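You operate a simulated robot arm through the tools that you are given. There is no shell and no other tool. Be economical: measure what you need, move in short steps, check, and stop when the job is done.

Carry out the task below with a simulated two-armed robot. There is one attempt and no reset: what you move stays moved.

## Task
Fetch the wheel chock from the top of the work bench and set it on the top of the pass shelf. Put the stage light marked "beam" from the top of the work bench on the clear end of the island bench. Stack the spares box that says "clips" from the top of the work bench on top of the spares box labelled "bulbs". Put one of the bulb boxes from the top of the cables lid on the top of the clamps lid. Do these in any order. Set down upright: wheel chock, stage light, bulb box.

The check looks at the end state, three seconds after you hand in, the way a careful person would. Anything else that was tipped, shoved, dropped, spilled or broken makes it a failure. Lids that push on must go on centred and level and be pressed home; caps that screw on are set level and turned clockwise until they are tight.

## Robot
Two 7-joint arms with two-finger parallel grippers on one trunk, on a base that drives. Base frame: it is fixed to the floor where the robot stands at the start and does not move with it; the origin is under the middle of the robot, x ahead of it, y to its left, z up. Readings come in mm, degrees, newtons and seconds.
The left shoulder is at the start at [70, 134, 1176], the right one opposite. Places, roughly: bulb box [-2750, 7250, 750]; clear end of the island bench [-1300, -200, 800]; spares box [1000, 0, 1000]; stage light [1000, 0, 1000]; top of the clamps lid [-2900, 6600, 600]; top of the pass shelf (30x24 cm) [5140, -1640, 920]; wheel chock (8x16x10 cm) [500, 0, 900]. Payload 1.57 kg a hand.
The TCP of each hand is the grasp point between the finger pads, 30 mm short of the fingertips. In the tool frame z runs along the fingers and y along their closing line. Largest opening 80 mm; finger width 17, thickness 12; the body of the gripper, 40 by 82 mm, starts 80 mm behind the TCP.
Orientation is that of the tool frame in the base frame, as a unit quaternion [x, y, z, w]. With the fingers straight down and closing along the base's y, the tool's x points along the base's -x, its y along +y and its z along -z.

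## Interface
- The arms move only by the tool servo_tool. It takes "left_series", "right_series" or both (then of equal length, played together; a hand with none holds still); each is a list of rows, each a list of 7 numbers: the shift along the tool's x, y, z in mm, then the turn, a rotation vector about the tool's x, y, z in degrees, then the finger opening in mm, from 0 to 80. In form: [[x, y, z, ax, ay, az, claw], ...]. A call has 1 to 12 rows; each row shifts and turns the commanded pose from where the row before left it, along the tool's axes as they then stand. Rows are played at 5 a second. More than 50 mm and 8.6 degrees between two rows, or a gripper value outside its range, and nothing of the call is played. Where a pose cannot be reached the arm comes as near as it can. A force on the tool above 40 N (or 10 N above the force at the start of the call, whichever is more), or a blocked arm, ends the call early, and 0.2 s more pass. The fingers move at their own pace (about 153 mm/s each) and stop on an object; they squeeze with about 25 N. The grip force told is the motor's: it shows also when the fingers shut on nothing. Time passes only in rows, and 0.2 s behind the last, so rows that do not move let the fingers close. The reply holds the time, the measured pose of the TCP, the force on the tool along the base axes, the opening and the grip force, in the units named above and with some noise, with the torque about the TCP (base axes, N m) and any sound that the robot's microphone picked up.
- Cameras (640 x 400 px; columns grow to the right, rows downward): "scene" is now at [123.6, -11.3, 1382.8]; the picture's right is [-0.08, -1.00, 0.00], its down [-0.71, 0.06, -0.70] and it looks along [0.70, -0.05, -0.71] (base axes); focal length 258 px, centre (320, 200). "left" rides on the left gripper at [72, 7, -122] in its tool frame; the picture's right is [-0.09, 1.00, 0.00], its down [-0.84, -0.08, -0.54] and it looks along [-0.54, -0.05, 0.84] (tool axes); focal length 238 px, centre (320, 200). "right" rides on the right gripper at [72, -7, -122] in its tool frame; the picture's right is [0.09, 1.00, 0.00], its down [-0.84, 0.08, -0.54] and it looks along [-0.54, 0.05, 0.84] (tool axes); focal length 238 px, centre (320, 200). There is no depth. A picture from a camera that has moved, and an enlarged one, comes with that camera's place and axes in the base frame and with its lens. The place of the scene camera against the robot may be out by one fixed shift of up to 12 mm in any direction.
- camera(camera): a new picture of that camera. The clock stands still meanwhile.
- move_column(by): slides the trunk up (or, below 0, down) by that many mm; the arms and the scene camera ride with it, the base frame stays. It gives what a move gives, with no picture.
- steer(legs): drives the robot by 1 to 6 legs, each [ahead, left, turn to the left] in mm, mm and degrees, along the robot's own axes; the way and the turn of a leg run together, so that a leg with both is an arc; at most 1500 mm and 180 degrees a leg. The arms and the cameras ride along, it lands a little off, and it stops where it bumps. It gives what a move gives.
- pan_tilt(pan, tilt): turns the head with the scene camera to pan (to the left, within 86 degrees either way) and tilt (down, from -29 to 69), counted from straight ahead of the robot. It gives what a move gives.
- enlarge(camera, box): a new picture of the part [left, top, right, bottom] of that camera's present view, enlarged. The clock stands still meanwhile.
- sign_off(): hands the job in; it is judged then, once.

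Work in short steps. Places have to be worked out from the pictures, the camera data and where the tool is seen: move nearer, look again, correct. Check each grasp and each placing, and mend what went wrong. You have 165 turns and 122 pictures in all, those below and enlarged ones among them. Open the grippers and draw the arms clear of the work before you hand the job in, unless the task says otherwise; then end with one line.

The tools are called after ">>>" as name(argument=value, ...) on one line, values as JSON. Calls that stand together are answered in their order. servo_tool: Moves the arms, as the interface text tells. Its arguments: {"type":"object","properties":{"left_series":{"type":"array","items":{"type":"array","items":{"type":"number"}}},"right_series":{"type":"array","items":{"type":"array","items":{"type":"number"}}}},"required":[]} The other tools are called the same way: move_column (by) slides the trunk up or down; steer (legs) drives the base; pan_tilt (pan, tilt) turns the head that bears the scene camera; camera (camera) takes a picture; enlarge (camera, box) takes an enlarged picture of a part of a camera's view; sign_off () hands the job in.

At the start:

```text
time: 0.0
left_ee_pos: [459.8, 243.8, 1122.9]
left_tool_rot: [-0.001, 1.0, 0.0, 0.0]
left_contact_force: [0.8, 0.5, 0.4]
left_ft_torque: [0.02, 0.03, -0.03]
left_grip_width: 80.1
left_gripper_force: 0.0
right_ee_pos: [401.9, -149.5, 1179.2]
right_tool_rot: [0.0, 1.0, 0.0, 0.0]
right_contact_force: [0.1, 0.6, 0.8]
right_ft_torque: [0.01, -0.01, -0.04]
right_grip_width: 80.0
right_gripper_force: 0.2
trunk travel left (down, up): [-750.0, 190.0]
robot x, y, heading: [-1.1, -1.4, -0.2]
head pan, tilt: [-4.5, 45.6]
```

scene: 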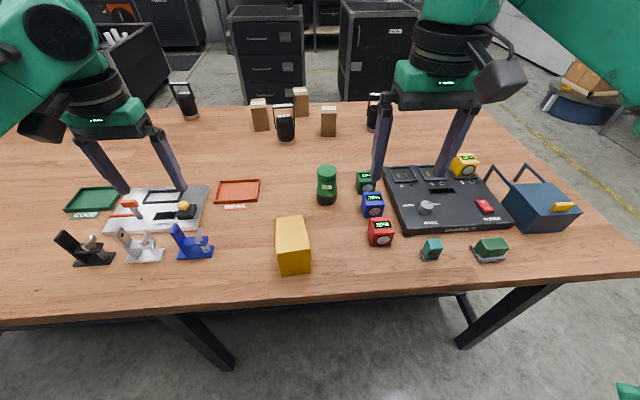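
right: 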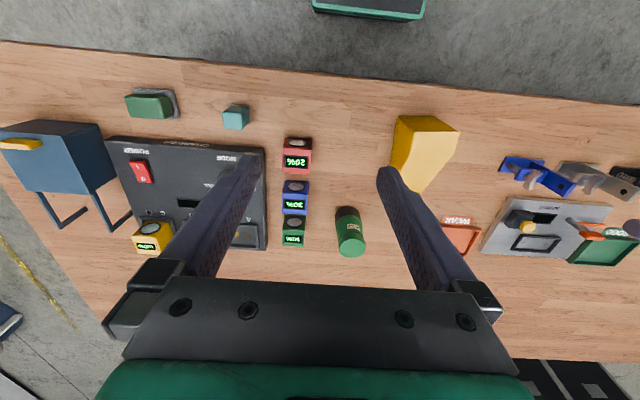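
left: 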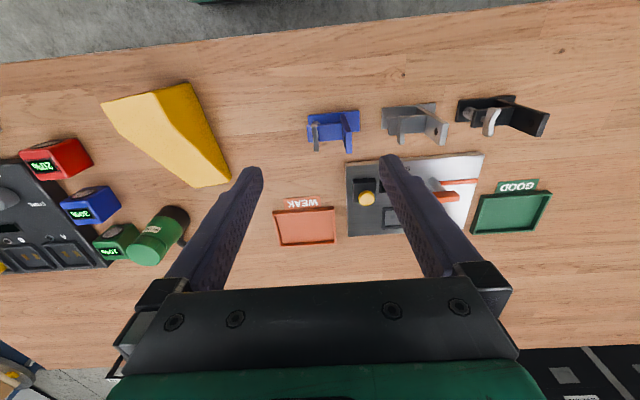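

I first look closer at the bench top to identify the lights, spares boxes and chock.

>>> enlarge(camera="scene", box=[160, 70, 400, 220])

>>> pan_tilt(pan=0, tilt=20)

>>> camera(camera="scene")

```text
2.67 times, centred on (280, 145) of scene
camera zoom: at [123.6, -11.3, 1382.8], right [-0.08, -1.0, 0.0], down [-0.71, 0.06, -0.7], along [0.7, -0.05, -0.71], focal length 687 px, centre (427, 347)
```

zoom: 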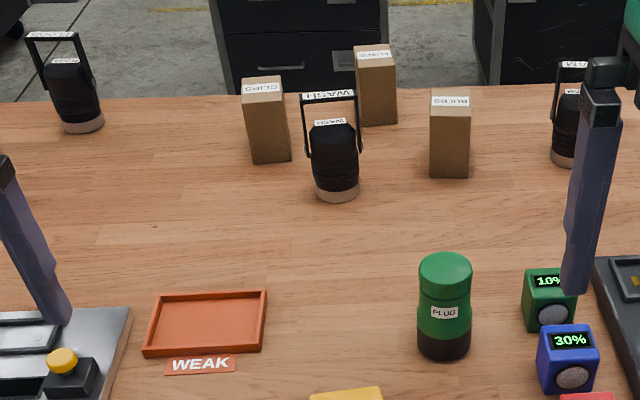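

```text
time: 0.9
left_ee_pos: [461.3, 242.9, 1123.9]
left_tool_rot: [0.0, 1.0, 0.0, 0.0]
left_contact_force: [-0.7, 0.1, 0.5]
left_ft_torque: [-0.01, 0.04, 0.02]
left_grip_width: 80.1
left_gripper_force: 0.1
right_ee_pos: [400.8, -150.8, 1179.1]
right_tool_rot: [0.0, 1.0, 0.0, -0.001]
right_contact_force: [1.1, 0.0, 0.1]
right_ft_torque: [0.0, -0.01, 0.02]
right_grip_width: 80.0
right_gripper_force: 0.1
trunk travel left (down, up): [-750.0, 190.0]
robot x, y, heading: [-1.1, -2.6, -0.2]
head pan, tilt: [0.0, 20.0]
```

```text
117 pictures are left
camera scene: at [136.0, -5.0, 1422.2], right [0.0, -1.0, 0.0], down [-0.34, 0.0, -0.94], along [0.94, 0.0, -0.34], focal length 258 px, centre (320, 200)
```

scene: 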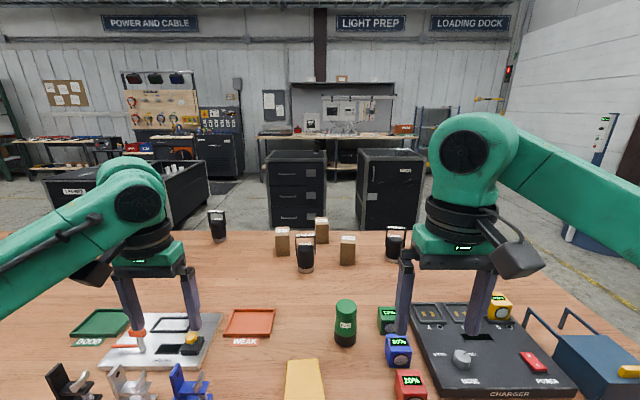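

The bench top seems to be near z≈840. I zoom in on the labels from this view.

>>> enlarge(camera="scene", box=[190, 190, 430, 340])

>>> pan_tilt(pan=-60, tilt=15)

>>> camera(camera="scene")

>>> pan_tilt(pan=80, tilt=15)

>>> camera(camera="scene")

```text
2.67 times, centred on (310, 265) of scene
camera zoom: at [136.0, -5.0, 1422.2], right [0.0, -1.0, 0.0], down [-0.34, 0.0, -0.94], along [0.94, 0.0, -0.34], focal length 687 px, centre (347, 27)
```

zoom: 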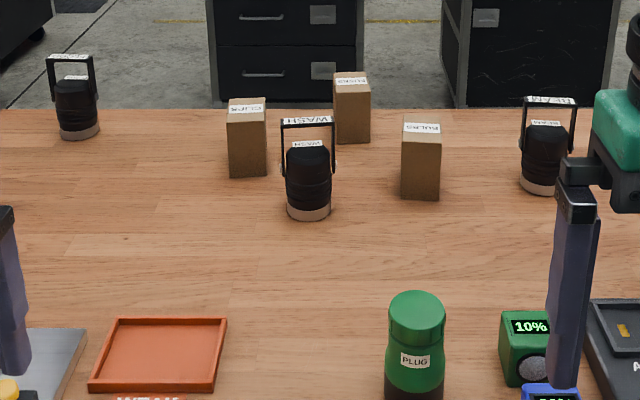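

```text
time: 2.2
left_ee_pos: [460.4, 242.6, 1123.3]
left_tool_rot: [0.0, 1.0, 0.0, 0.001]
left_contact_force: [-1.2, -0.2, 0.7]
left_ft_torque: [0.01, 0.01, 0.0]
left_grip_width: 80.1
left_gripper_force: 0.0
right_ee_pos: [401.0, -150.5, 1179.2]
right_tool_rot: [0.0, 1.0, 0.0, 0.0]
right_contact_force: [0.1, -0.2, 0.6]
right_ft_torque: [0.02, -0.01, 0.0]
right_grip_width: 80.1
right_gripper_force: 0.1
trunk travel left (down, up): [-750.0, 190.0]
robot x, y, heading: [3.9, -0.0, 0.1]
head pan, tilt: [-60.0, 15.0]
```

```text
115 pictures are left
camera scene: at [89.8, -85.8, 1430.5], right [-0.87, -0.5, 0.0], down [-0.13, 0.22, -0.97], along [0.48, -0.84, -0.26], focal length 258 px, centre (320, 200)
```

scene: 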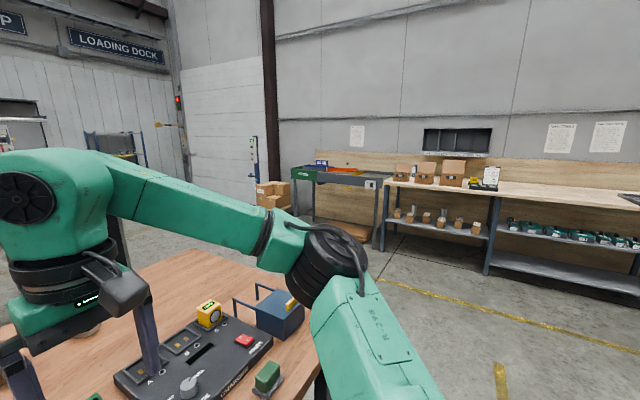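

```text
time: 4.4
left_ee_pos: [460.3, 242.9, 1122.6]
left_tool_rot: [-0.001, 1.0, 0.0, 0.0]
left_contact_force: [0.2, -0.2, 0.2]
left_ft_torque: [0.0, 0.01, -0.02]
left_grip_width: 79.9
left_gripper_force: 0.0
right_ee_pos: [402.7, -151.2, 1178.7]
right_tool_rot: [0.0, 1.0, 0.0, -0.001]
right_contact_force: [0.5, -0.1, -0.4]
right_ft_torque: [-0.03, 0.02, 0.01]
right_grip_width: 80.0
right_gripper_force: 0.0
trunk travel left (down, up): [-750.0, 190.0]
robot x, y, heading: [0.0, 0.1, -0.0]
head pan, tilt: [80.0, 15.0]
```

```text
114 pictures are left
camera scene: at [59.2, 87.0, 1430.5], right [0.98, -0.17, 0.0], down [-0.05, -0.25, -0.97], along [0.17, 0.95, -0.26], focal length 258 px, centre (320, 200)
```

scene: 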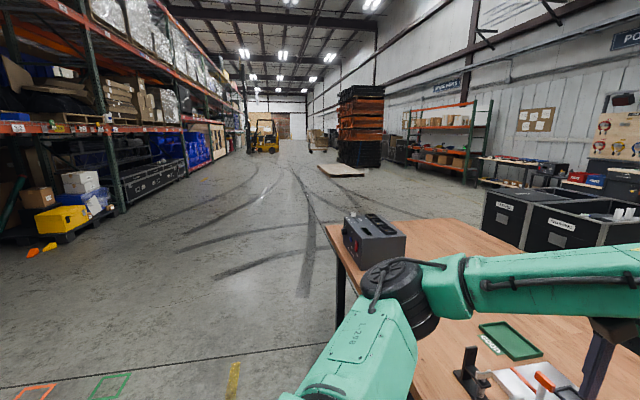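

"BEAM" is the light on the right, and clips/bulbs boxes are identified. I look down at the chock now.

>>> pan_tilt(pan=0, tilt=60)

>>> enlarge(camera="scene", box=[240, 120, 400, 220])

>>> enlarge(camera="left", box=[60, 50, 300, 200])

```text
time: 6.0
left_ee_pos: [460.5, 242.9, 1123.3]
left_tool_rot: [-0.001, 1.0, 0.0, 0.0]
left_contact_force: [0.3, -0.4, -0.4]
left_ft_torque: [0.01, 0.0, 0.01]
left_grip_width: 80.0
left_gripper_force: 0.1
right_ee_pos: [400.5, -150.9, 1178.9]
right_tool_rot: [0.0, 1.0, 0.0, 0.0]
right_contact_force: [0.7, 0.2, -0.5]
right_ft_torque: [-0.02, -0.02, -0.01]
right_grip_width: 80.0
right_gripper_force: 0.1
trunk travel left (down, up): [-750.0, 190.0]
robot x, y, heading: [-0.4, -2.4, -0.0]
head pan, tilt: [0.0, 60.0]
```

```text
4.00 times, centred on (320, 170) of scene
camera zoom: at [109.6, -4.9, 1364.2], right [0.0, -1.0, 0.0], down [-0.87, 0.0, -0.5], along [0.5, 0.0, -0.87], focal length 1031 px, centre (320, 320)
```

zoom: 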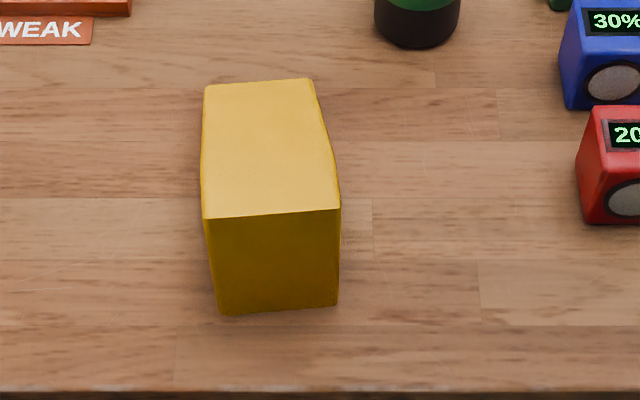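

```text
2.67 times, centred on (180, 125) of left
camera zoom: at [387.6, 248.7, 1246.0], right [0.09, 1.0, 0.0], down [0.84, -0.08, 0.54], along [0.54, -0.05, -0.84], focal length 636 px, centre (693, 400)
```

zoom: 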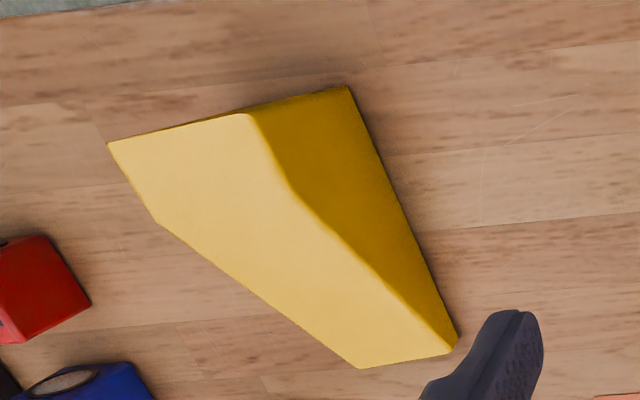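

The chock is a wedge (back at x≈417, toe at x≈590, y centre ≈22, top ≈940, about 68 wide, yaw ≈4.5°). I bring the left hand over it, and the right hand aside.

>>> servo_tool(left_series=[[0, -44, 0, 0, 0, -1, 80], [0, -44, 0, 0, 0, -1, 80], [0, -44, 0, 0, 0, -1, 80], [-2, -44, 0, 0, 0, -1, 80], [-4, -44, 0, 0, 0, -0.5, 80], [0, 0, 50, 0, 0, 0, 80], [0, 0, 0, 0, 0, 0, 80]], right_series=[[0, -20, 0, 0, 0, 0, 80], [0, -20, 0, 0, 0, 0, 80], [0, -20, 0, 0, 0, 0, 80], [0, -20, 0, 0, 0, 0, 80], [0, -20, 0, 0, 0, 0, 80], [0, 0, 0, 0, 0, 0, 80], [0, 0, 0, 0, 0, 0, 80]])

>>> camera(camera="left")

>>> camera(camera="scene")

```text
time: 7.6
left_ee_pos: [474.5, 22.3, 1073.1]
left_tool_rot: [-0.041, 0.999, 0.0, 0.001]
left_contact_force: [0.6, 0.0, -0.1]
left_ft_torque: [0.0, -0.01, 0.0]
left_grip_width: 80.1
left_gripper_force: 0.1
right_ee_pos: [399.0, -250.8, 1179.9]
right_tool_rot: [0.0, 1.0, -0.001, -0.001]
right_contact_force: [-0.2, -0.2, 0.2]
right_ft_torque: [-0.01, -0.04, 0.0]
right_grip_width: 80.0
right_gripper_force: 0.1
trunk travel left (down, up): [-750.0, 190.0]
robot x, y, heading: [-2.4, -3.4, -0.3]
head pan, tilt: [0.0, 60.0]
```

```text
111 pictures are left
camera left: at [401.6, 23.1, 1195.6], right [0.01, 1.0, 0.0], down [0.84, -0.01, 0.54], along [0.54, -0.01, -0.84], focal length 238 px, centre (320, 200)
```

left: 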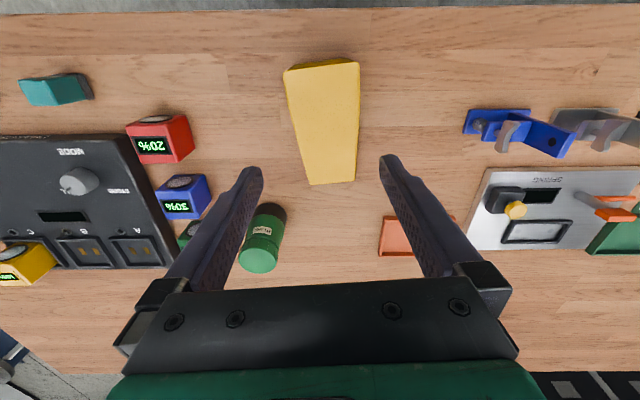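

```text
110 pictures are left
camera scene: at [109.2, -4.9, 1364.2], right [0.0, -1.0, 0.0], down [-0.87, 0.0, -0.5], along [0.5, 0.0, -0.87], focal length 258 px, centre (320, 200)
```

scene: 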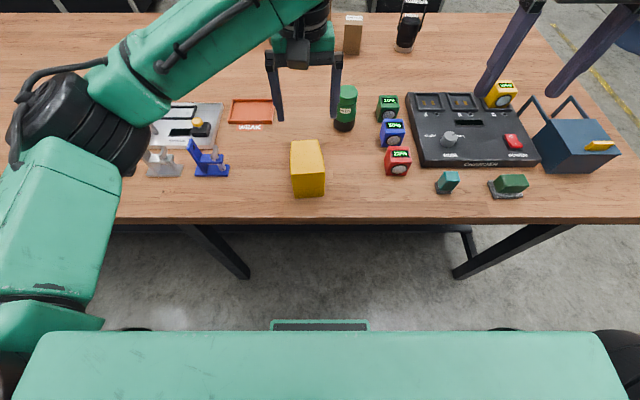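

Chock lies about 6 mm further left than the hand with ~5.5° yaw. I correct and descend around it.

>>> servo_tool(left_series=[[0, 6, 0, 0, 0, -1, 80], [0, 0, 40, 0, 0, 0, 80], [0, 0, 40, 0, 0, 0, 80], [0, 0, 30, 0, 0, 0, 80], [0, 0, 0, 0, 0, 0, 80]])

>>> camera(camera="left")

```text
time: 8.8
left_ee_pos: [474.1, 29.7, 964.1]
left_tool_rot: [-0.049, 0.999, 0.0, 0.001]
left_contact_force: [-0.2, 0.5, 0.0]
left_ft_torque: [0.02, 0.01, 0.0]
left_grip_width: 80.2
left_gripper_force: 0.0
right_ee_pos: [400.3, -249.9, 1179.0]
right_tool_rot: [-0.001, 1.0, 0.0, 0.0]
right_contact_force: [0.1, 0.5, -0.4]
right_ft_torque: [0.01, 0.02, 0.02]
right_grip_width: 80.0
right_gripper_force: 0.1
trunk travel left (down, up): [-750.0, 190.0]
robot x, y, heading: [-0.7, 0.6, -0.0]
head pan, tilt: [0.0, 60.0]
```

```text
109 pictures are left
camera left: at [400.7, 28.1, 1086.4], right [-0.01, 1.0, 0.0], down [0.84, 0.0, 0.54], along [0.54, 0.0, -0.84], focal length 238 px, centre (320, 200)
```

left: 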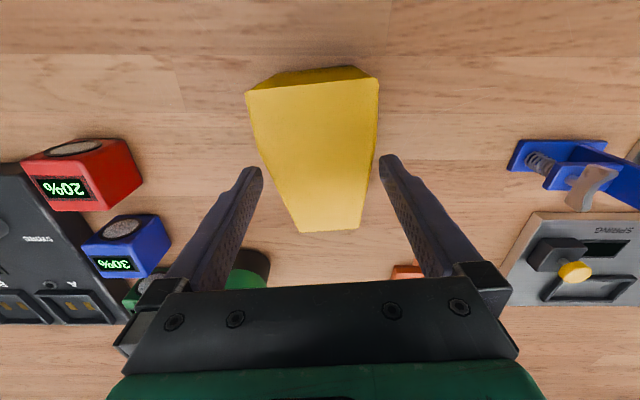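

The chock is centred between the fingers and the yaw matches. I descend to z≈893 and close.

>>> servo_tool(left_series=[[0, 0, 35, 0, 0, 0, 80], [0, 0, 35, 0, 0, 0, 80], [0, 0, 0, 0, 0, 0, 80], [0, 0, 0, 0, 0, 0, 40], [0, 0, 0, 0, 0, 0, 40], [0, 0, 0, 0, 0, 0, 40]])

>>> camera(camera="left")

```text
time: 10.2
left_ee_pos: [473.8, 28.6, 895.6]
left_tool_rot: [-0.049, 0.999, -0.001, 0.001]
left_contact_force: [-0.1, 1.5, 0.4]
left_ft_torque: [0.14, -0.58, 0.03]
left_grip_width: 69.9
left_gripper_force: 24.6
right_ee_pos: [400.6, -250.6, 1179.5]
right_tool_rot: [-0.001, 1.0, 0.001, 0.0]
right_contact_force: [0.1, 0.0, 0.4]
right_ft_torque: [0.0, 0.01, -0.01]
right_grip_width: 80.0
right_gripper_force: 0.1
trunk travel left (down, up): [-750.0, 190.0]
robot x, y, heading: [2.6, 0.1, 0.1]
head pan, tilt: [0.0, 60.0]
```

```text
108 pictures are left
camera left: at [401.1, 28.4, 1016.9], right [-0.01, 1.0, 0.0], down [0.84, 0.0, 0.54], along [0.54, 0.0, -0.84], focal length 238 px, centre (320, 200)
```

left: 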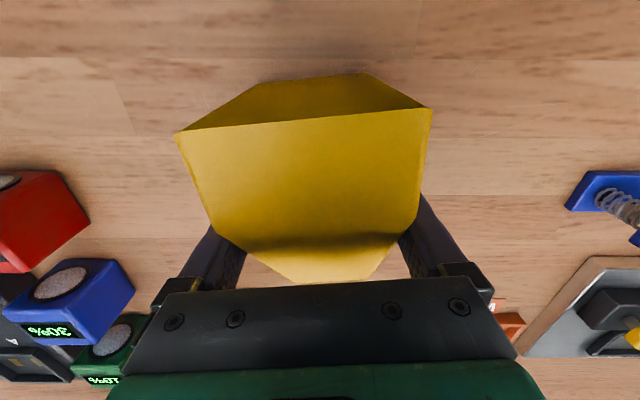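

Gripped at 70 mm. I lift and check.

>>> servo_tool(left_series=[[0, 0, -10, 0, 0, 0, 40], [0, 0, -40, 0, 0, 0, 40], [0, 0, -50, 0, 0, 0, 40], [0, 0, -50, 0, 0, 0, 40], [0, 0, -50, 0, 0, 0, 40], [0, 0, 0, 0, 0, 0, 40]])

>>> camera(camera="scene")

```text
time: 11.6
left_ee_pos: [476.0, 29.9, 1094.1]
left_tool_rot: [-0.048, 0.999, 0.0, -0.002]
left_contact_force: [0.6, 0.8, -7.7]
left_ft_torque: [0.0, 0.05, 0.01]
left_grip_width: 69.9
left_gripper_force: 24.5
right_ee_pos: [400.5, -250.9, 1178.0]
right_tool_rot: [0.0, 1.0, 0.0, 0.0]
right_contact_force: [-0.7, 0.0, 0.1]
right_ft_torque: [0.02, 0.0, 0.0]
right_grip_width: 80.0
right_gripper_force: 0.0
trunk travel left (down, up): [-750.0, 190.0]
robot x, y, heading: [3.1, -1.0, 0.1]
head pan, tilt: [0.0, 60.0]
```

```text
107 pictures are left
camera scene: at [111.4, -4.8, 1364.0], right [0.0, -1.0, 0.0], down [-0.87, 0.0, -0.5], along [0.5, 0.0, -0.87], focal length 258 px, centre (320, 200)
```

scene: 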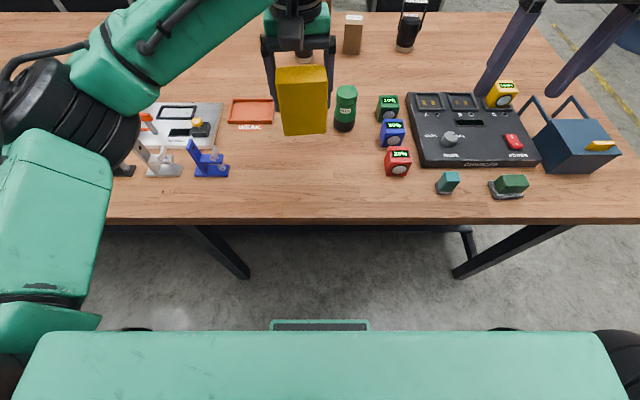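

The chock is held firmly (≈0.8 kg). I tuck both hands closer to the body, then drive back and round the right end of the bench toward its far side.

>>> servo_tool(left_series=[[30, 40, -20, 0, 0, 0, 40], [30, 40, -20, 0, 0, 0, 40], [30, 40, -20, 0, 0, 0, 40], [0, 0, 0, 0, 0, 0, 40]], right_series=[[20, 10, 0, 0, 0, 0, 80], [20, 10, 0, 0, 0, 0, 80], [20, 10, 0, 0, 0, 0, 80], [0, 0, 0, 0, 0, 0, 80]])

>>> steer(legs=[[-250, 0, 0], [0, -1500, 0]])

>>> pan_tilt(pan=0, tilt=25)

>>> camera(camera="scene")

```text
refused: row 1 steps farther than a row can; nothing moved
```

```text
time: 20.4
left_ee_pos: [232.1, -1467.7, 1094.6]
left_tool_rot: [-0.053, 0.999, 0.0, 0.0]
left_contact_force: [0.4, -0.9, -7.7]
left_ft_torque: [-0.02, 0.04, 0.01]
left_grip_width: 69.8
left_gripper_force: 25.0
right_ee_pos: [161.1, -1747.7, 1178.7]
right_tool_rot: [-0.004, 1.0, 0.001, -0.001]
right_contact_force: [0.0, 0.0, -0.2]
right_ft_torque: [-0.04, 0.0, 0.0]
right_grip_width: 80.3
right_gripper_force: 0.1
trunk travel left (down, up): [-750.0, 190.0]
robot x, y, heading: [-242.2, -1500.1, 0.3]
head pan, tilt: [0.0, 60.0]
```

```text
time: 21.4
left_ee_pos: [232.6, -1467.4, 1094.2]
left_tool_rot: [-0.052, 0.999, 0.0, -0.002]
left_contact_force: [-0.6, 0.6, -6.6]
left_ft_torque: [0.02, 0.07, 0.0]
left_grip_width: 69.7
left_gripper_force: 24.9
right_ee_pos: [160.7, -1748.1, 1177.9]
right_tool_rot: [-0.003, 1.0, 0.0, -0.001]
right_contact_force: [0.6, -0.7, -0.2]
right_ft_torque: [0.06, 0.02, -0.03]
right_grip_width: 79.9
right_gripper_force: 0.0
trunk travel left (down, up): [-750.0, 190.0]
robot x, y, heading: [-244.6, -1497.0, 0.3]
head pan, tilt: [0.0, 25.0]
```

```text
106 pictures are left
camera scene: at [-106.4, -1504.8, 1414.0], right [0.01, -1.0, 0.0], down [-0.42, 0.0, -0.91], along [0.91, 0.01, -0.42], focal length 258 px, centre (320, 200)
```

scene: 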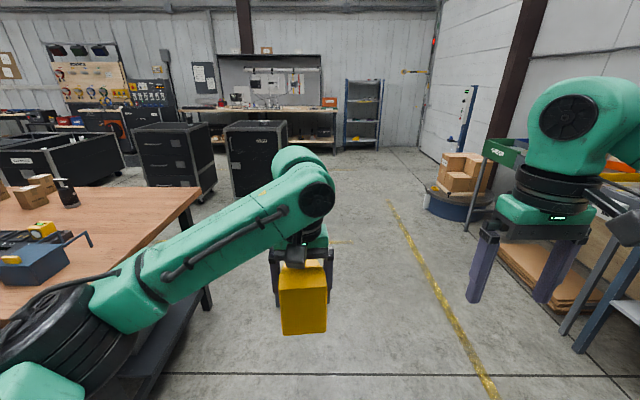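

The way is clear. I drive ahead past the bench, turn to face back, and strafe behind it.

>>> steer(legs=[[1500, 0, 0], [650, 0, 0], [0, 0, 180], [0, -1480, 0]])

>>> pan_tilt(pan=0, tilt=45)

>>> camera(camera="scene")

```text
time: 46.2
left_ee_pos: [1401.6, -48.0, 1094.7]
left_tool_rot: [0.998, 0.058, 0.001, 0.0]
left_contact_force: [0.4, -0.4, -7.2]
left_ft_torque: [0.01, -0.03, 0.0]
left_grip_width: 69.7
left_gripper_force: 24.6
right_ee_pos: [1470.2, 232.5, 1177.0]
right_tool_rot: [1.0, 0.01, 0.0, 0.0]
right_contact_force: [-0.6, 0.8, -0.7]
right_ft_torque: [-0.01, 0.0, -0.02]
right_grip_width: 80.0
right_gripper_force: 0.0
trunk travel left (down, up): [-750.0, 190.0]
robot x, y, heading: [1880.0, -6.2, -178.9]
head pan, tilt: [0.0, 25.0]
```

```text
time: 47.1
left_ee_pos: [1402.0, -47.4, 1093.2]
left_tool_rot: [0.998, 0.058, 0.001, 0.0]
left_contact_force: [0.2, 0.0, -7.1]
left_ft_torque: [0.0, -0.05, 0.0]
left_grip_width: 70.0
left_gripper_force: 25.3
right_ee_pos: [1469.3, 233.1, 1178.5]
right_tool_rot: [1.0, 0.01, 0.001, 0.0]
right_contact_force: [0.0, 0.1, 0.4]
right_ft_torque: [-0.01, -0.02, 0.0]
right_grip_width: 79.9
right_gripper_force: 0.1
trunk travel left (down, up): [-750.0, 190.0]
robot x, y, heading: [1875.0, -10.3, -178.7]
head pan, tilt: [0.0, 45.0]
```

```text
105 pictures are left
camera scene: at [1736.4, -16.3, 1383.6], right [-0.02, 1.0, 0.0], down [0.71, 0.01, -0.71], along [-0.71, -0.01, -0.71], focal length 258 px, centre (320, 200)
```

scene: 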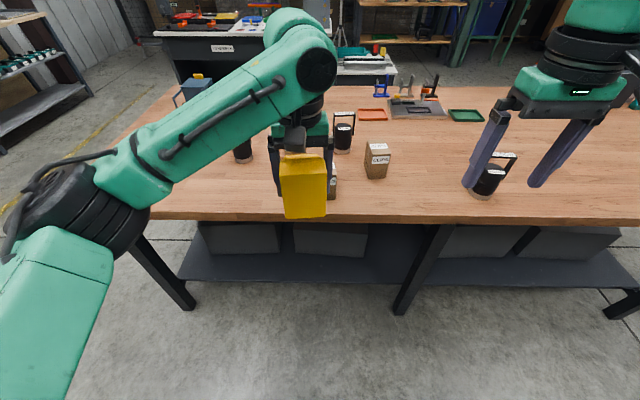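

I move the chock-holding left hand outward and up to open the view, then look again.

>>> servo_tool(left_series=[[10, 40, -15, 0, 0, 0, 40], [10, 40, -15, 0, 0, 0, 40], [10, 40, -15, 0, 0, 0, 40], [10, 40, -15, 0, 0, 0, 40], [10, 40, -15, 0, 0, 0, 40], [10, 40, -15, 0, 0, 0, 40], [0, 0, 0, 0, 0, 0, 40]])

>>> steer(legs=[[200, 0, -1]])

>>> camera(camera="scene")

>>> camera(camera="right")

```text
time: 48.7
left_ee_pos: [1489.1, -279.3, 1184.0]
left_tool_rot: [0.998, 0.058, 0.002, 0.0]
left_contact_force: [0.0, 1.0, -6.9]
left_ft_torque: [0.01, -0.05, 0.02]
left_grip_width: 70.0
left_gripper_force: 25.1
right_ee_pos: [1470.0, 234.1, 1177.7]
right_tool_rot: [1.0, 0.01, 0.002, -0.001]
right_contact_force: [0.0, -0.3, 0.1]
right_ft_torque: [-0.04, -0.04, -0.04]
right_grip_width: 79.9
right_gripper_force: 0.0
trunk travel left (down, up): [-750.0, 190.0]
robot x, y, heading: [1875.8, -10.7, -179.0]
head pan, tilt: [0.0, 45.0]
```

```text
time: 50.3
left_ee_pos: [1286.6, -274.7, 1185.8]
left_tool_rot: [0.999, 0.05, 0.0, 0.001]
left_contact_force: [0.1, 0.6, -7.3]
left_ft_torque: [0.04, -0.02, 0.0]
left_grip_width: 69.9
left_gripper_force: 24.8
right_ee_pos: [1277.1, 235.9, 1180.9]
right_tool_rot: [1.0, 0.002, -0.001, 0.0]
right_contact_force: [0.4, -1.1, 0.4]
right_ft_torque: [-0.04, 0.0, 0.04]
right_grip_width: 80.0
right_gripper_force: 0.0
trunk travel left (down, up): [-750.0, 190.0]
robot x, y, heading: [1675.8, -11.8, -179.5]
head pan, tilt: [0.0, 45.0]
```

```text
104 pictures are left
camera scene: at [1539.7, -17.5, 1383.9], right [0.0, 1.0, 0.0], down [0.71, 0.0, -0.71], along [-0.71, 0.0, -0.71], focal length 258 px, centre (320, 200)
```

scene: 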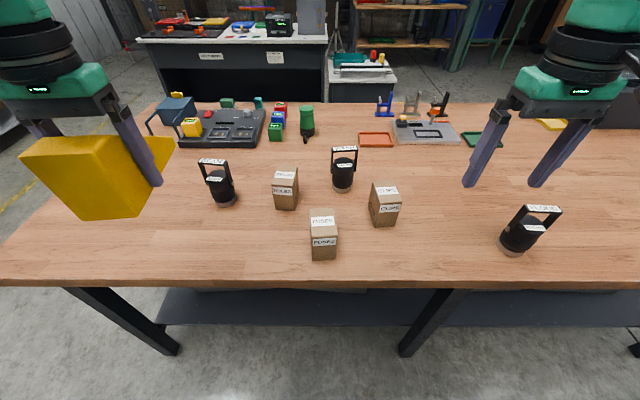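

```text
103 pictures are left
camera right: at [1348.6, 243.5, 1302.5], right [0.1, -1.0, 0.0], down [-0.84, -0.08, 0.54], along [-0.54, -0.05, -0.84], focal length 238 px, centre (320, 200)
```

right: 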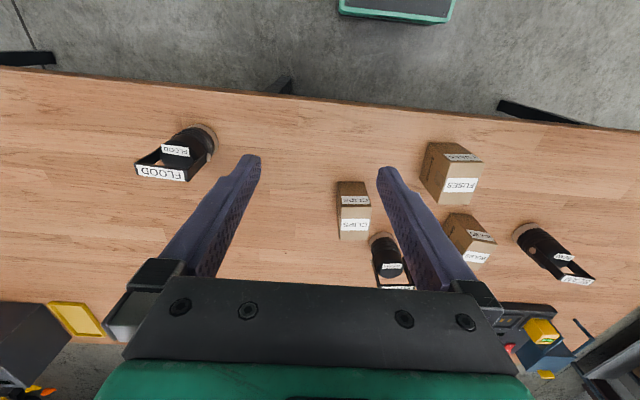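

I zoom in on the boxes for their corners.

>>> enlarge(camera="scene", box=[256, 160, 416, 260])

>>> enlarge(camera="right", box=[304, 120, 512, 290])

```text
4.00 times, centred on (336, 210) of scene
camera zoom: at [1539.7, -17.5, 1383.9], right [0.0, 1.0, 0.0], down [0.71, 0.0, -0.71], along [-0.71, 0.0, -0.71], focal length 1031 px, centre (256, 160)
```

zoom: 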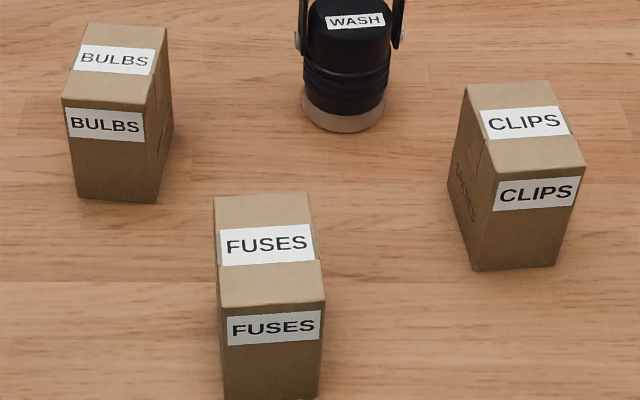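

```text
2.35 times, centred on (408, 205) of right
camera zoom: at [1348.6, 243.5, 1302.5], right [0.1, -1.0, 0.0], down [-0.84, -0.08, 0.54], along [-0.54, -0.05, -0.84], focal length 561 px, centre (113, 188)
```

zoom: 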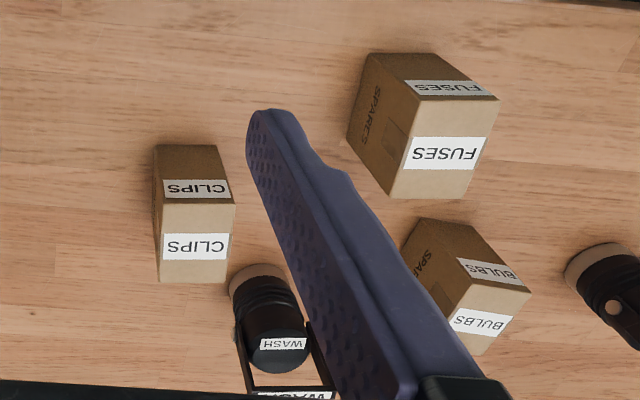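

Boxes are about 58×82×90 mm: clips centre ≈(1066,149), bulbs ≈(1003,−112), tops ≈940. I drive 110 mm closer to gain reach.

>>> steer(legs=[[110, 0, -0.5]])

```text
time: 51.5
left_ee_pos: [1176.5, -273.6, 1185.1]
left_tool_rot: [0.999, 0.047, -0.001, 0.0]
left_contact_force: [-0.1, 0.4, -7.6]
left_ft_torque: [0.03, 0.0, 0.0]
left_grip_width: 70.0
left_gripper_force: 25.2
right_ee_pos: [1169.5, 239.8, 1180.2]
right_tool_rot: [1.0, -0.001, -0.001, 0.0]
right_contact_force: [-0.2, -0.4, -0.6]
right_ft_torque: [0.0, -0.03, -0.02]
right_grip_width: 80.0
right_gripper_force: 0.0
trunk travel left (down, up): [-750.0, 190.0]
robot x, y, heading: [1567.9, -11.2, 179.9]
head pan, tilt: [0.0, 45.0]
```

Right hand goes over the clips box.

>>> servo_tool(right_series=[[-34, 30, 0, 0, 0, -1, 80], [-34, 30, 0, 0, 0, -1, 80], [-34, 31, 0, 0, 0, -1.5, 80], [0, 0, 50, 0, 0, 0, 80], [0, 0, 50, 0, 0, 0, 80], [0, 0, 0, 0, 0, 0, 80]])

>>> camera(camera="right")

>>> camera(camera="scene")

```text
time: 52.9
left_ee_pos: [1173.7, -272.7, 1184.0]
left_tool_rot: [0.999, 0.046, 0.001, -0.001]
left_contact_force: [0.6, -0.3, -6.8]
left_ft_torque: [0.02, -0.07, -0.02]
left_grip_width: 69.9
left_gripper_force: 24.9
right_ee_pos: [1065.4, 146.3, 1078.7]
right_tool_rot: [1.0, 0.029, 0.0, 0.0]
right_contact_force: [-0.4, 0.0, 0.2]
right_ft_torque: [0.03, -0.01, -0.02]
right_grip_width: 80.1
right_gripper_force: 0.1
trunk travel left (down, up): [-750.0, 190.0]
robot x, y, heading: [1568.8, -11.3, 179.7]
head pan, tilt: [0.0, 45.0]
```

```text
100 pictures are left
camera right: at [1136.9, 156.2, 1201.1], right [0.15, -0.99, 0.0], down [-0.83, -0.13, 0.54], along [-0.54, -0.08, -0.84], focal length 238 px, centre (320, 200)
```

right: 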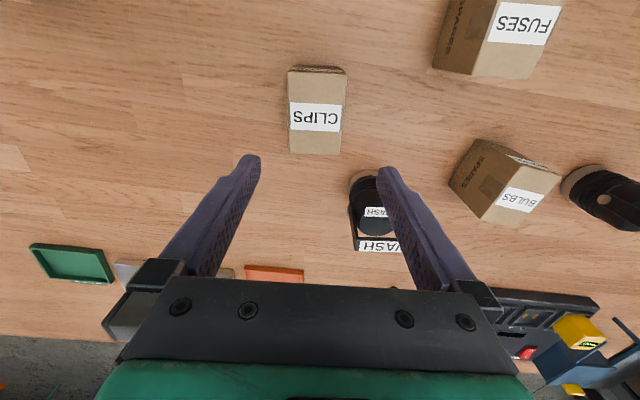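

```text
99 pictures are left
camera scene: at [1427.0, -17.8, 1383.5], right [0.0, 1.0, 0.0], down [0.71, 0.0, -0.71], along [-0.71, 0.0, -0.71], focal length 258 px, centre (320, 200)
```

scene: 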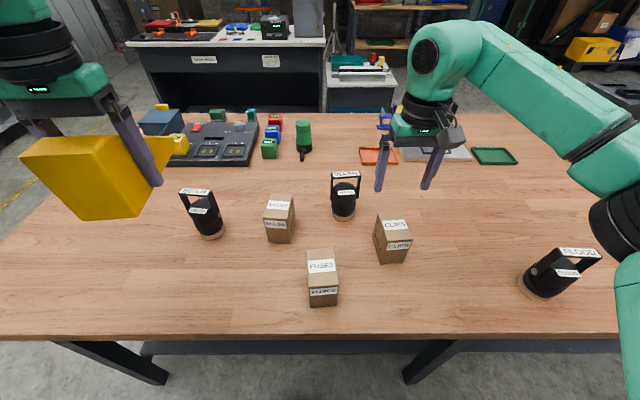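

Clips box: centre ≈(1073,151), yaw ≈7°. I align and descend to z≈913, then grip.

>>> servo_tool(right_series=[[7, -5, 0, 0, 0, -3.7, 80], [0, 0, 45, 0, 0, 0, 80], [0, 0, 45, 0, 0, 0, 80], [0, 0, 45, 0, 0, 0, 80], [0, 0, 30, 0, 0, 0, 80], [0, 0, 0, 0, 0, 0, 80]])

>>> camera(camera="right")

```text
time: 54.3
left_ee_pos: [1174.2, -271.8, 1185.0]
left_tool_rot: [0.999, 0.047, 0.001, 0.0]
left_contact_force: [0.2, 0.5, -7.4]
left_ft_torque: [0.02, -0.02, -0.03]
left_grip_width: 69.9
left_gripper_force: 25.1
right_ee_pos: [1072.5, 151.9, 913.4]
right_tool_rot: [0.998, 0.061, 0.0, 0.0]
right_contact_force: [0.7, -0.3, 0.2]
right_ft_torque: [0.02, -0.01, -0.01]
right_grip_width: 79.9
right_gripper_force: 0.1
trunk travel left (down, up): [-750.0, 190.0]
robot x, y, heading: [1568.8, -11.1, 179.8]
head pan, tilt: [0.0, 45.0]
```

```text
98 pictures are left
camera right: at [1143.5, 167.9, 1036.2], right [0.21, -0.98, 0.0], down [-0.82, -0.18, 0.54], along [-0.53, -0.11, -0.84], focal length 238 px, centre (320, 200)
```

right: 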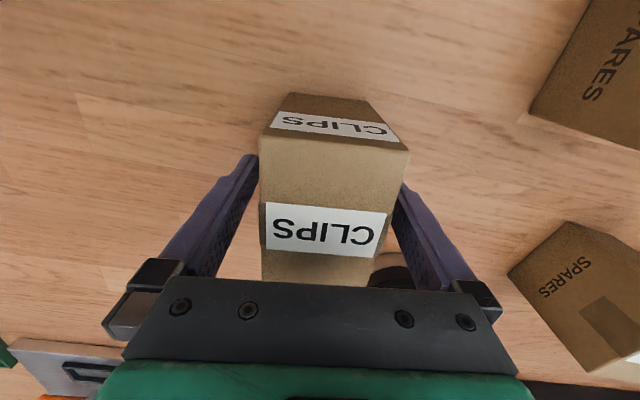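

Aligned; I close on the box and lift a little.

>>> servo_tool(right_series=[[0, 0, 0, 0, 0, 0, 40], [0, 0, 0, 0, 0, 0, 40], [0, 0, 0, 0, 0, 0, 40], [0, 0, -10, 0, 0, 0, 40], [0, 0, -40, 0, 0, 0, 40], [0, 0, -50, 0, 0, 0, 40], [0, 0, -50, 0, 0, 0, 40], [0, 0, 0, 0, 0, 0, 40]])

>>> camera(camera="right")

```text
time: 56.1
left_ee_pos: [1172.1, -271.4, 1183.8]
left_tool_rot: [0.999, 0.046, 0.002, 0.0]
left_contact_force: [0.7, -0.7, -6.7]
left_ft_torque: [-0.03, -0.03, 0.0]
left_grip_width: 69.9
left_gripper_force: 25.2
right_ee_pos: [1072.3, 152.4, 1064.7]
right_tool_rot: [0.998, 0.061, 0.002, 0.0]
right_contact_force: [-0.2, 0.4, -1.3]
right_ft_torque: [0.02, 0.0, 0.0]
right_grip_width: 56.2
right_gripper_force: 24.7
trunk travel left (down, up): [-750.0, 190.0]
robot x, y, heading: [1567.4, -11.4, 180.1]
head pan, tilt: [0.0, 45.0]
```

```text
97 pictures are left
camera right: at [1142.6, 168.1, 1187.1], right [0.21, -0.98, 0.0], down [-0.82, -0.18, 0.54], along [-0.53, -0.12, -0.84], focal length 238 px, centre (320, 200)
```

right: 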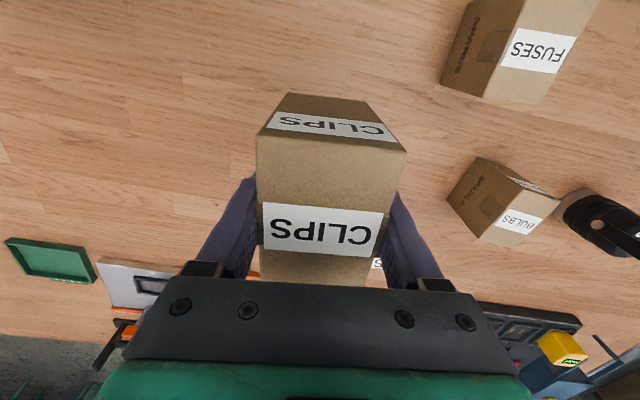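

Gripped (56 mm, light). I strafe left so that the right hand comes near the bulbs box, then measure it.

>>> steer(legs=[[0, 255, 0]])

>>> camera(camera="right")

>>> enlarge(camera="scene", box=[280, 150, 480, 275])

```text
time: 57.9
left_ee_pos: [1175.2, -528.5, 1184.6]
left_tool_rot: [0.999, 0.049, 0.001, 0.0]
left_contact_force: [0.2, -0.1, -7.6]
left_ft_torque: [0.0, -0.06, 0.02]
left_grip_width: 69.6
left_gripper_force: 24.5
right_ee_pos: [1071.4, -104.0, 1063.9]
right_tool_rot: [0.998, 0.062, 0.0, 0.001]
right_contact_force: [-0.9, 0.0, -1.6]
right_ft_torque: [-0.01, 0.01, 0.04]
right_grip_width: 56.0
right_gripper_force: 25.1
trunk travel left (down, up): [-750.0, 190.0]
robot x, y, heading: [1567.0, -267.7, -180.0]
head pan, tilt: [0.0, 45.0]
```

```text
96 pictures are left
camera right: at [1141.4, -89.0, 1186.5], right [0.22, -0.98, 0.0], down [-0.82, -0.18, 0.54], along [-0.53, -0.12, -0.84], focal length 238 px, centre (320, 200)
```

right: 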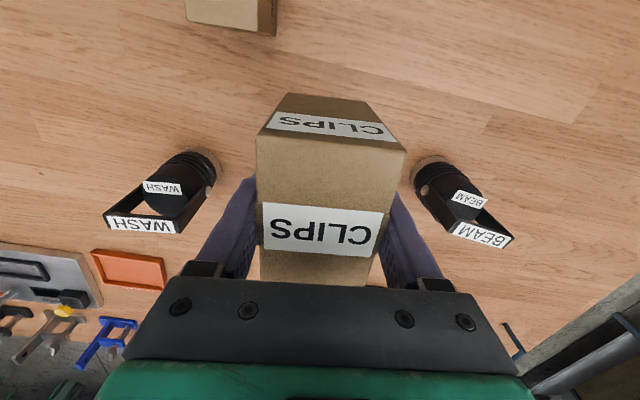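

```text
3.20 times, centred on (380, 212) of scene
camera zoom: at [1426.3, -271.6, 1383.5], right [0.0, 1.0, 0.0], down [0.71, 0.0, -0.71], along [-0.71, 0.0, -0.71], focal length 824 px, centre (128, 160)
```

zoom: 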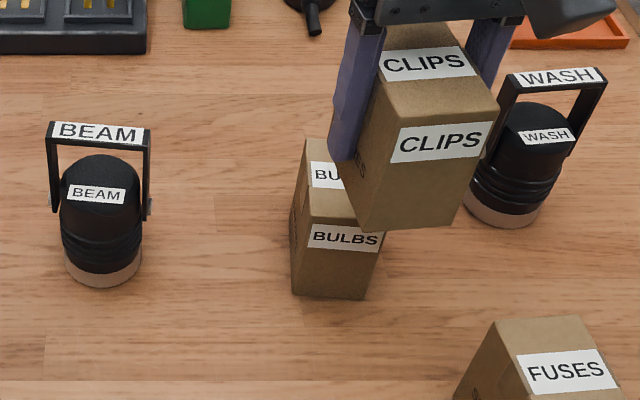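

To measure the bulbs box's yaw well, I move the right hand aside briefly and zoom in.

>>> servo_tool(right_series=[[0, -40, -20, 0, 0, 0, 40], [0, -40, -20, 0, 0, 0, 40], [0, -40, -20, 0, 0, 0, 40], [0, 0, 0, 0, 0, 0, 40]])

>>> enlarge(camera="scene", box=[360, 180, 424, 220])

>>> enlarge(camera="scene", box=[350, 170, 430, 250])

```text
time: 58.9
left_ee_pos: [1174.4, -530.3, 1183.7]
left_tool_rot: [0.999, 0.049, 0.0, 0.0]
left_contact_force: [0.4, -0.1, -6.3]
left_ft_torque: [0.02, -0.07, 0.03]
left_grip_width: 69.6
left_gripper_force: 24.2
right_ee_pos: [1067.1, 2.8, 1121.1]
right_tool_rot: [0.998, 0.062, 0.0, 0.0]
right_contact_force: [0.5, 0.2, -2.2]
right_ft_torque: [-0.03, -0.02, -0.03]
right_grip_width: 56.2
right_gripper_force: 24.6
right hand out of reach, approached as far as the arm can: row 3
trunk travel left (down, up): [-750.0, 190.0]
robot x, y, heading: [1573.2, -269.5, -180.1]
head pan, tilt: [0.0, 45.0]
```

```text
10.00 times, centred on (392, 200) of scene
camera zoom: at [1426.6, -273.4, 1383.5], right [0.0, 1.0, 0.0], down [0.71, 0.0, -0.71], along [-0.71, 0.0, -0.71], focal length 2577 px, centre (-400, 200)
```

zoom: 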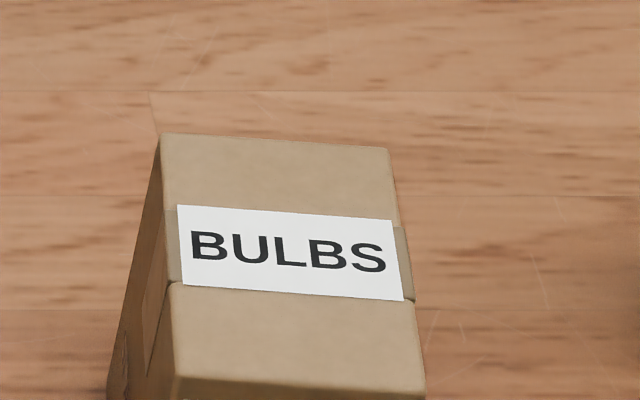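

```text
5.00 times, centred on (390, 210) of scene
camera zoom: at [1426.6, -273.4, 1383.5], right [0.0, 1.0, 0.0], down [0.71, 0.0, -0.71], along [-0.71, 0.0, -0.71], focal length 1288 px, centre (-30, 150)
```

zoom: 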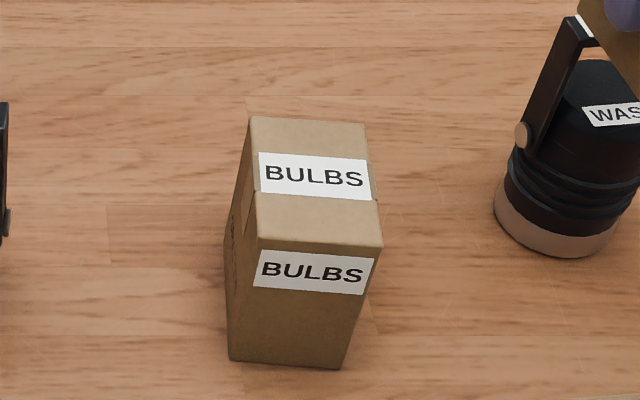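

I cross-check the bulbs box with the right hand camera too.

>>> camera(camera="right")

>>> enlarge(camera="right", box=[360, 20, 520, 120])

```text
92 pictures are left
camera right: at [1137.2, 17.4, 1244.2], right [0.22, -0.98, 0.0], down [-0.82, -0.18, 0.54], along [-0.53, -0.12, -0.84], focal length 238 px, centre (320, 200)
```

right: 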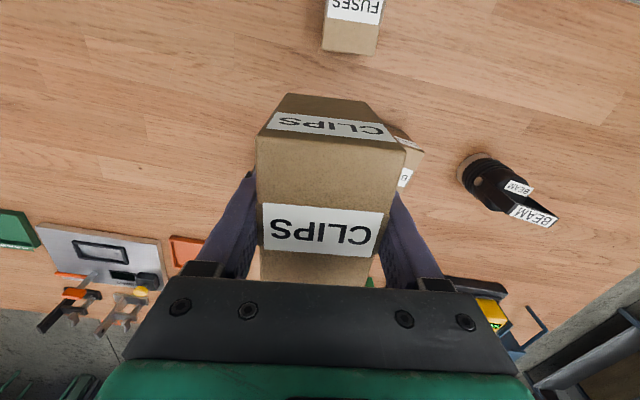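

```text
4.00 times, centred on (440, 70) of right
camera zoom: at [1137.2, 17.4, 1244.2], right [0.22, -0.98, 0.0], down [-0.82, -0.18, 0.54], along [-0.53, -0.12, -0.84], focal length 953 px, centre (-160, 720)
```

zoom: 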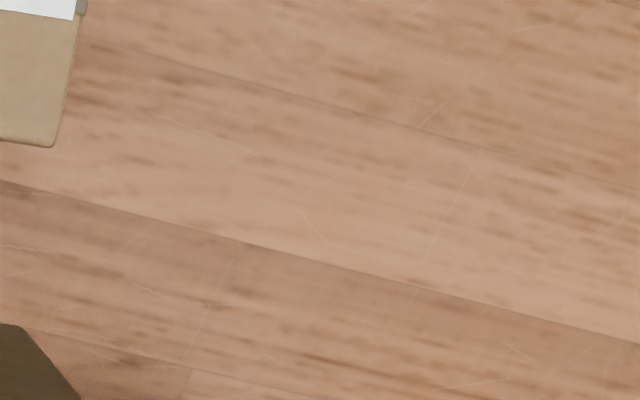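

Both cameras agree within 10 mm: bulbs centre ≈(1008,−111), yaw ≈−6°. I move the clips box above it, turning to match.

>>> servo_tool(right_series=[[-20, 36, 15, 0, 0, 0, 40], [-20, 36, 15, 0, 0, 0, 40], [-20, 36, 15, 0, 0, 0, 40], [0, 0, 15, 0, 0, 6.4, 40], [0, 0, 15, 0, 0, 6.4, 40], [0, 0, 0, 0, 0, 0, 40]])

```text
time: 60.3
left_ee_pos: [1173.4, -529.4, 1184.0]
left_tool_rot: [0.999, 0.049, 0.001, 0.0]
left_contact_force: [0.1, 0.0, -6.9]
left_ft_torque: [0.0, -0.06, 0.0]
left_grip_width: 70.1
left_gripper_force: 25.3
right_ee_pos: [1020.5, -113.0, 1046.3]
right_tool_rot: [0.999, -0.05, 0.0, 0.0]
right_contact_force: [-0.6, 0.2, -2.5]
right_ft_torque: [0.03, 0.0, -0.02]
right_grip_width: 55.8
right_gripper_force: 24.8
trunk travel left (down, up): [-750.0, 190.0]
robot x, y, heading: [1566.4, -267.5, -179.9]
head pan, tilt: [0.0, 45.0]
```

>>> servo_tool(right_series=[[-10.7, -1.4, 10, 0, 0, 0, 40], [0, 0, 15, 0, 0, 0, 40], [0, 0, 0, 0, 0, 0, 40]])

>>> enlarge(camera="scene", box=[340, 130, 440, 250])

```text
time: 61.1
left_ee_pos: [1173.8, -530.4, 1184.2]
left_tool_rot: [0.999, 0.049, 0.001, 0.001]
left_contact_force: [0.5, 0.5, -7.3]
left_ft_torque: [0.03, -0.05, 0.05]
left_grip_width: 69.7
left_gripper_force: 24.9
right_ee_pos: [1011.9, -110.1, 1023.3]
right_tool_rot: [0.999, -0.049, 0.0, -0.001]
right_contact_force: [0.1, 0.6, -2.4]
right_ft_torque: [-0.02, 0.0, 0.01]
right_grip_width: 55.9
right_gripper_force: 25.4
trunk travel left (down, up): [-750.0, 190.0]
robot x, y, heading: [1567.6, -267.5, -180.1]
head pan, tilt: [0.0, 45.0]
```

```text
3.33 times, centred on (390, 190) of scene
camera zoom: at [1426.7, -273.4, 1383.5], right [0.0, 1.0, 0.0], down [0.71, 0.0, -0.71], along [-0.71, 0.0, -0.71], focal length 859 px, centre (87, 233)
```

zoom: 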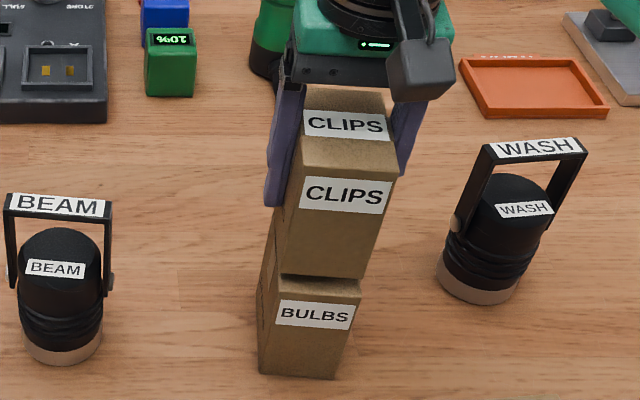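

Front edges line up within 2–3 mm. I lower gently toward contact.

>>> servo_tool(right_series=[[0, -2, 8, 0, 0, 0, 40], [0, 0, 6, 0, 0, 0, 40], [0, 0, 2, 0, 0, 0, 40], [0, 0, 2, 0, 0, 0, 40], [0, 0, 0, 0, 0, 0, 40]])

>>> enlarge(camera="scene", box=[350, 180, 430, 250])

```text
time: 62.3
left_ee_pos: [1176.4, -530.8, 1185.0]
left_tool_rot: [0.999, 0.049, -0.001, -0.001]
left_contact_force: [0.4, 0.1, -7.3]
left_ft_torque: [0.03, -0.05, 0.02]
left_grip_width: 69.6
left_gripper_force: 25.2
right_ee_pos: [1014.6, -108.2, 1006.9]
right_tool_rot: [0.999, -0.049, -0.002, 0.001]
right_contact_force: [-7.0, 3.2, 25.4]
right_ft_torque: [0.35, -0.02, 0.02]
right_grip_width: 55.6
right_gripper_force: 25.1
trunk travel left (down, up): [-750.0, 190.0]
robot x, y, heading: [1566.0, -268.3, -179.9]
head pan, tilt: [0.0, 45.0]
```

```text
5.71 times, centred on (390, 215) of scene
camera zoom: at [1430.2, -274.2, 1384.1], right [0.0, 1.0, 0.0], down [0.71, 0.0, -0.71], along [-0.71, 0.0, -0.71], focal length 1472 px, centre (-80, 114)
```

zoom: 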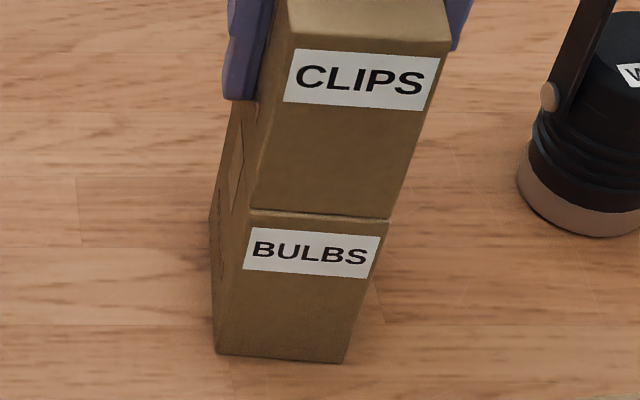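

It rests squarely on the bulbs box. I relieve pressure, open and rise.

>>> servo_tool(right_series=[[0, 0, -1, 0, 0, 0, 56], [0, 0, 0, 0, 0, 0, 62], [0, 0, 0, 0, 0, 0, 78], [0, 0, 0, 0, 0, 0, 78], [0, 0, -20, 0, 0, 0, 78], [0, 0, -40, 0, 0, 0, 78], [0, 0, -40, 0, 0, 0, 78], [0, 0, -30, 0, 0, 0, 78]])

>>> camera(camera="scene")

```text
time: 64.1
left_ee_pos: [1175.0, -529.5, 1183.4]
left_tool_rot: [0.999, 0.049, 0.0, 0.0]
left_contact_force: [0.0, -0.8, -7.0]
left_ft_torque: [-0.01, -0.02, 0.01]
left_grip_width: 69.7
left_gripper_force: 25.0
right_ee_pos: [1011.7, -107.3, 1137.2]
right_tool_rot: [0.999, -0.049, -0.001, -0.001]
right_contact_force: [0.2, 0.2, 0.0]
right_ft_torque: [0.01, -0.02, -0.01]
right_grip_width: 78.1
right_gripper_force: 0.0
trunk travel left (down, up): [-750.0, 190.0]
robot x, y, heading: [1568.5, -267.3, -180.0]
head pan, tilt: [0.0, 45.0]
```

```text
88 pictures are left
camera scene: at [1427.4, -274.3, 1383.6], right [0.0, 1.0, 0.0], down [0.71, 0.0, -0.71], along [-0.71, 0.0, -0.71], focal length 258 px, centre (320, 200)
```

scene: 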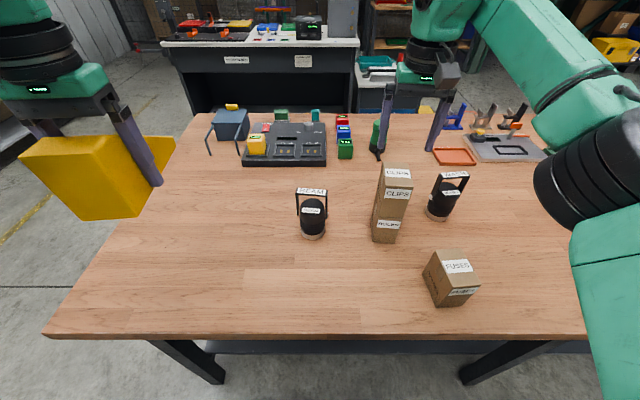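

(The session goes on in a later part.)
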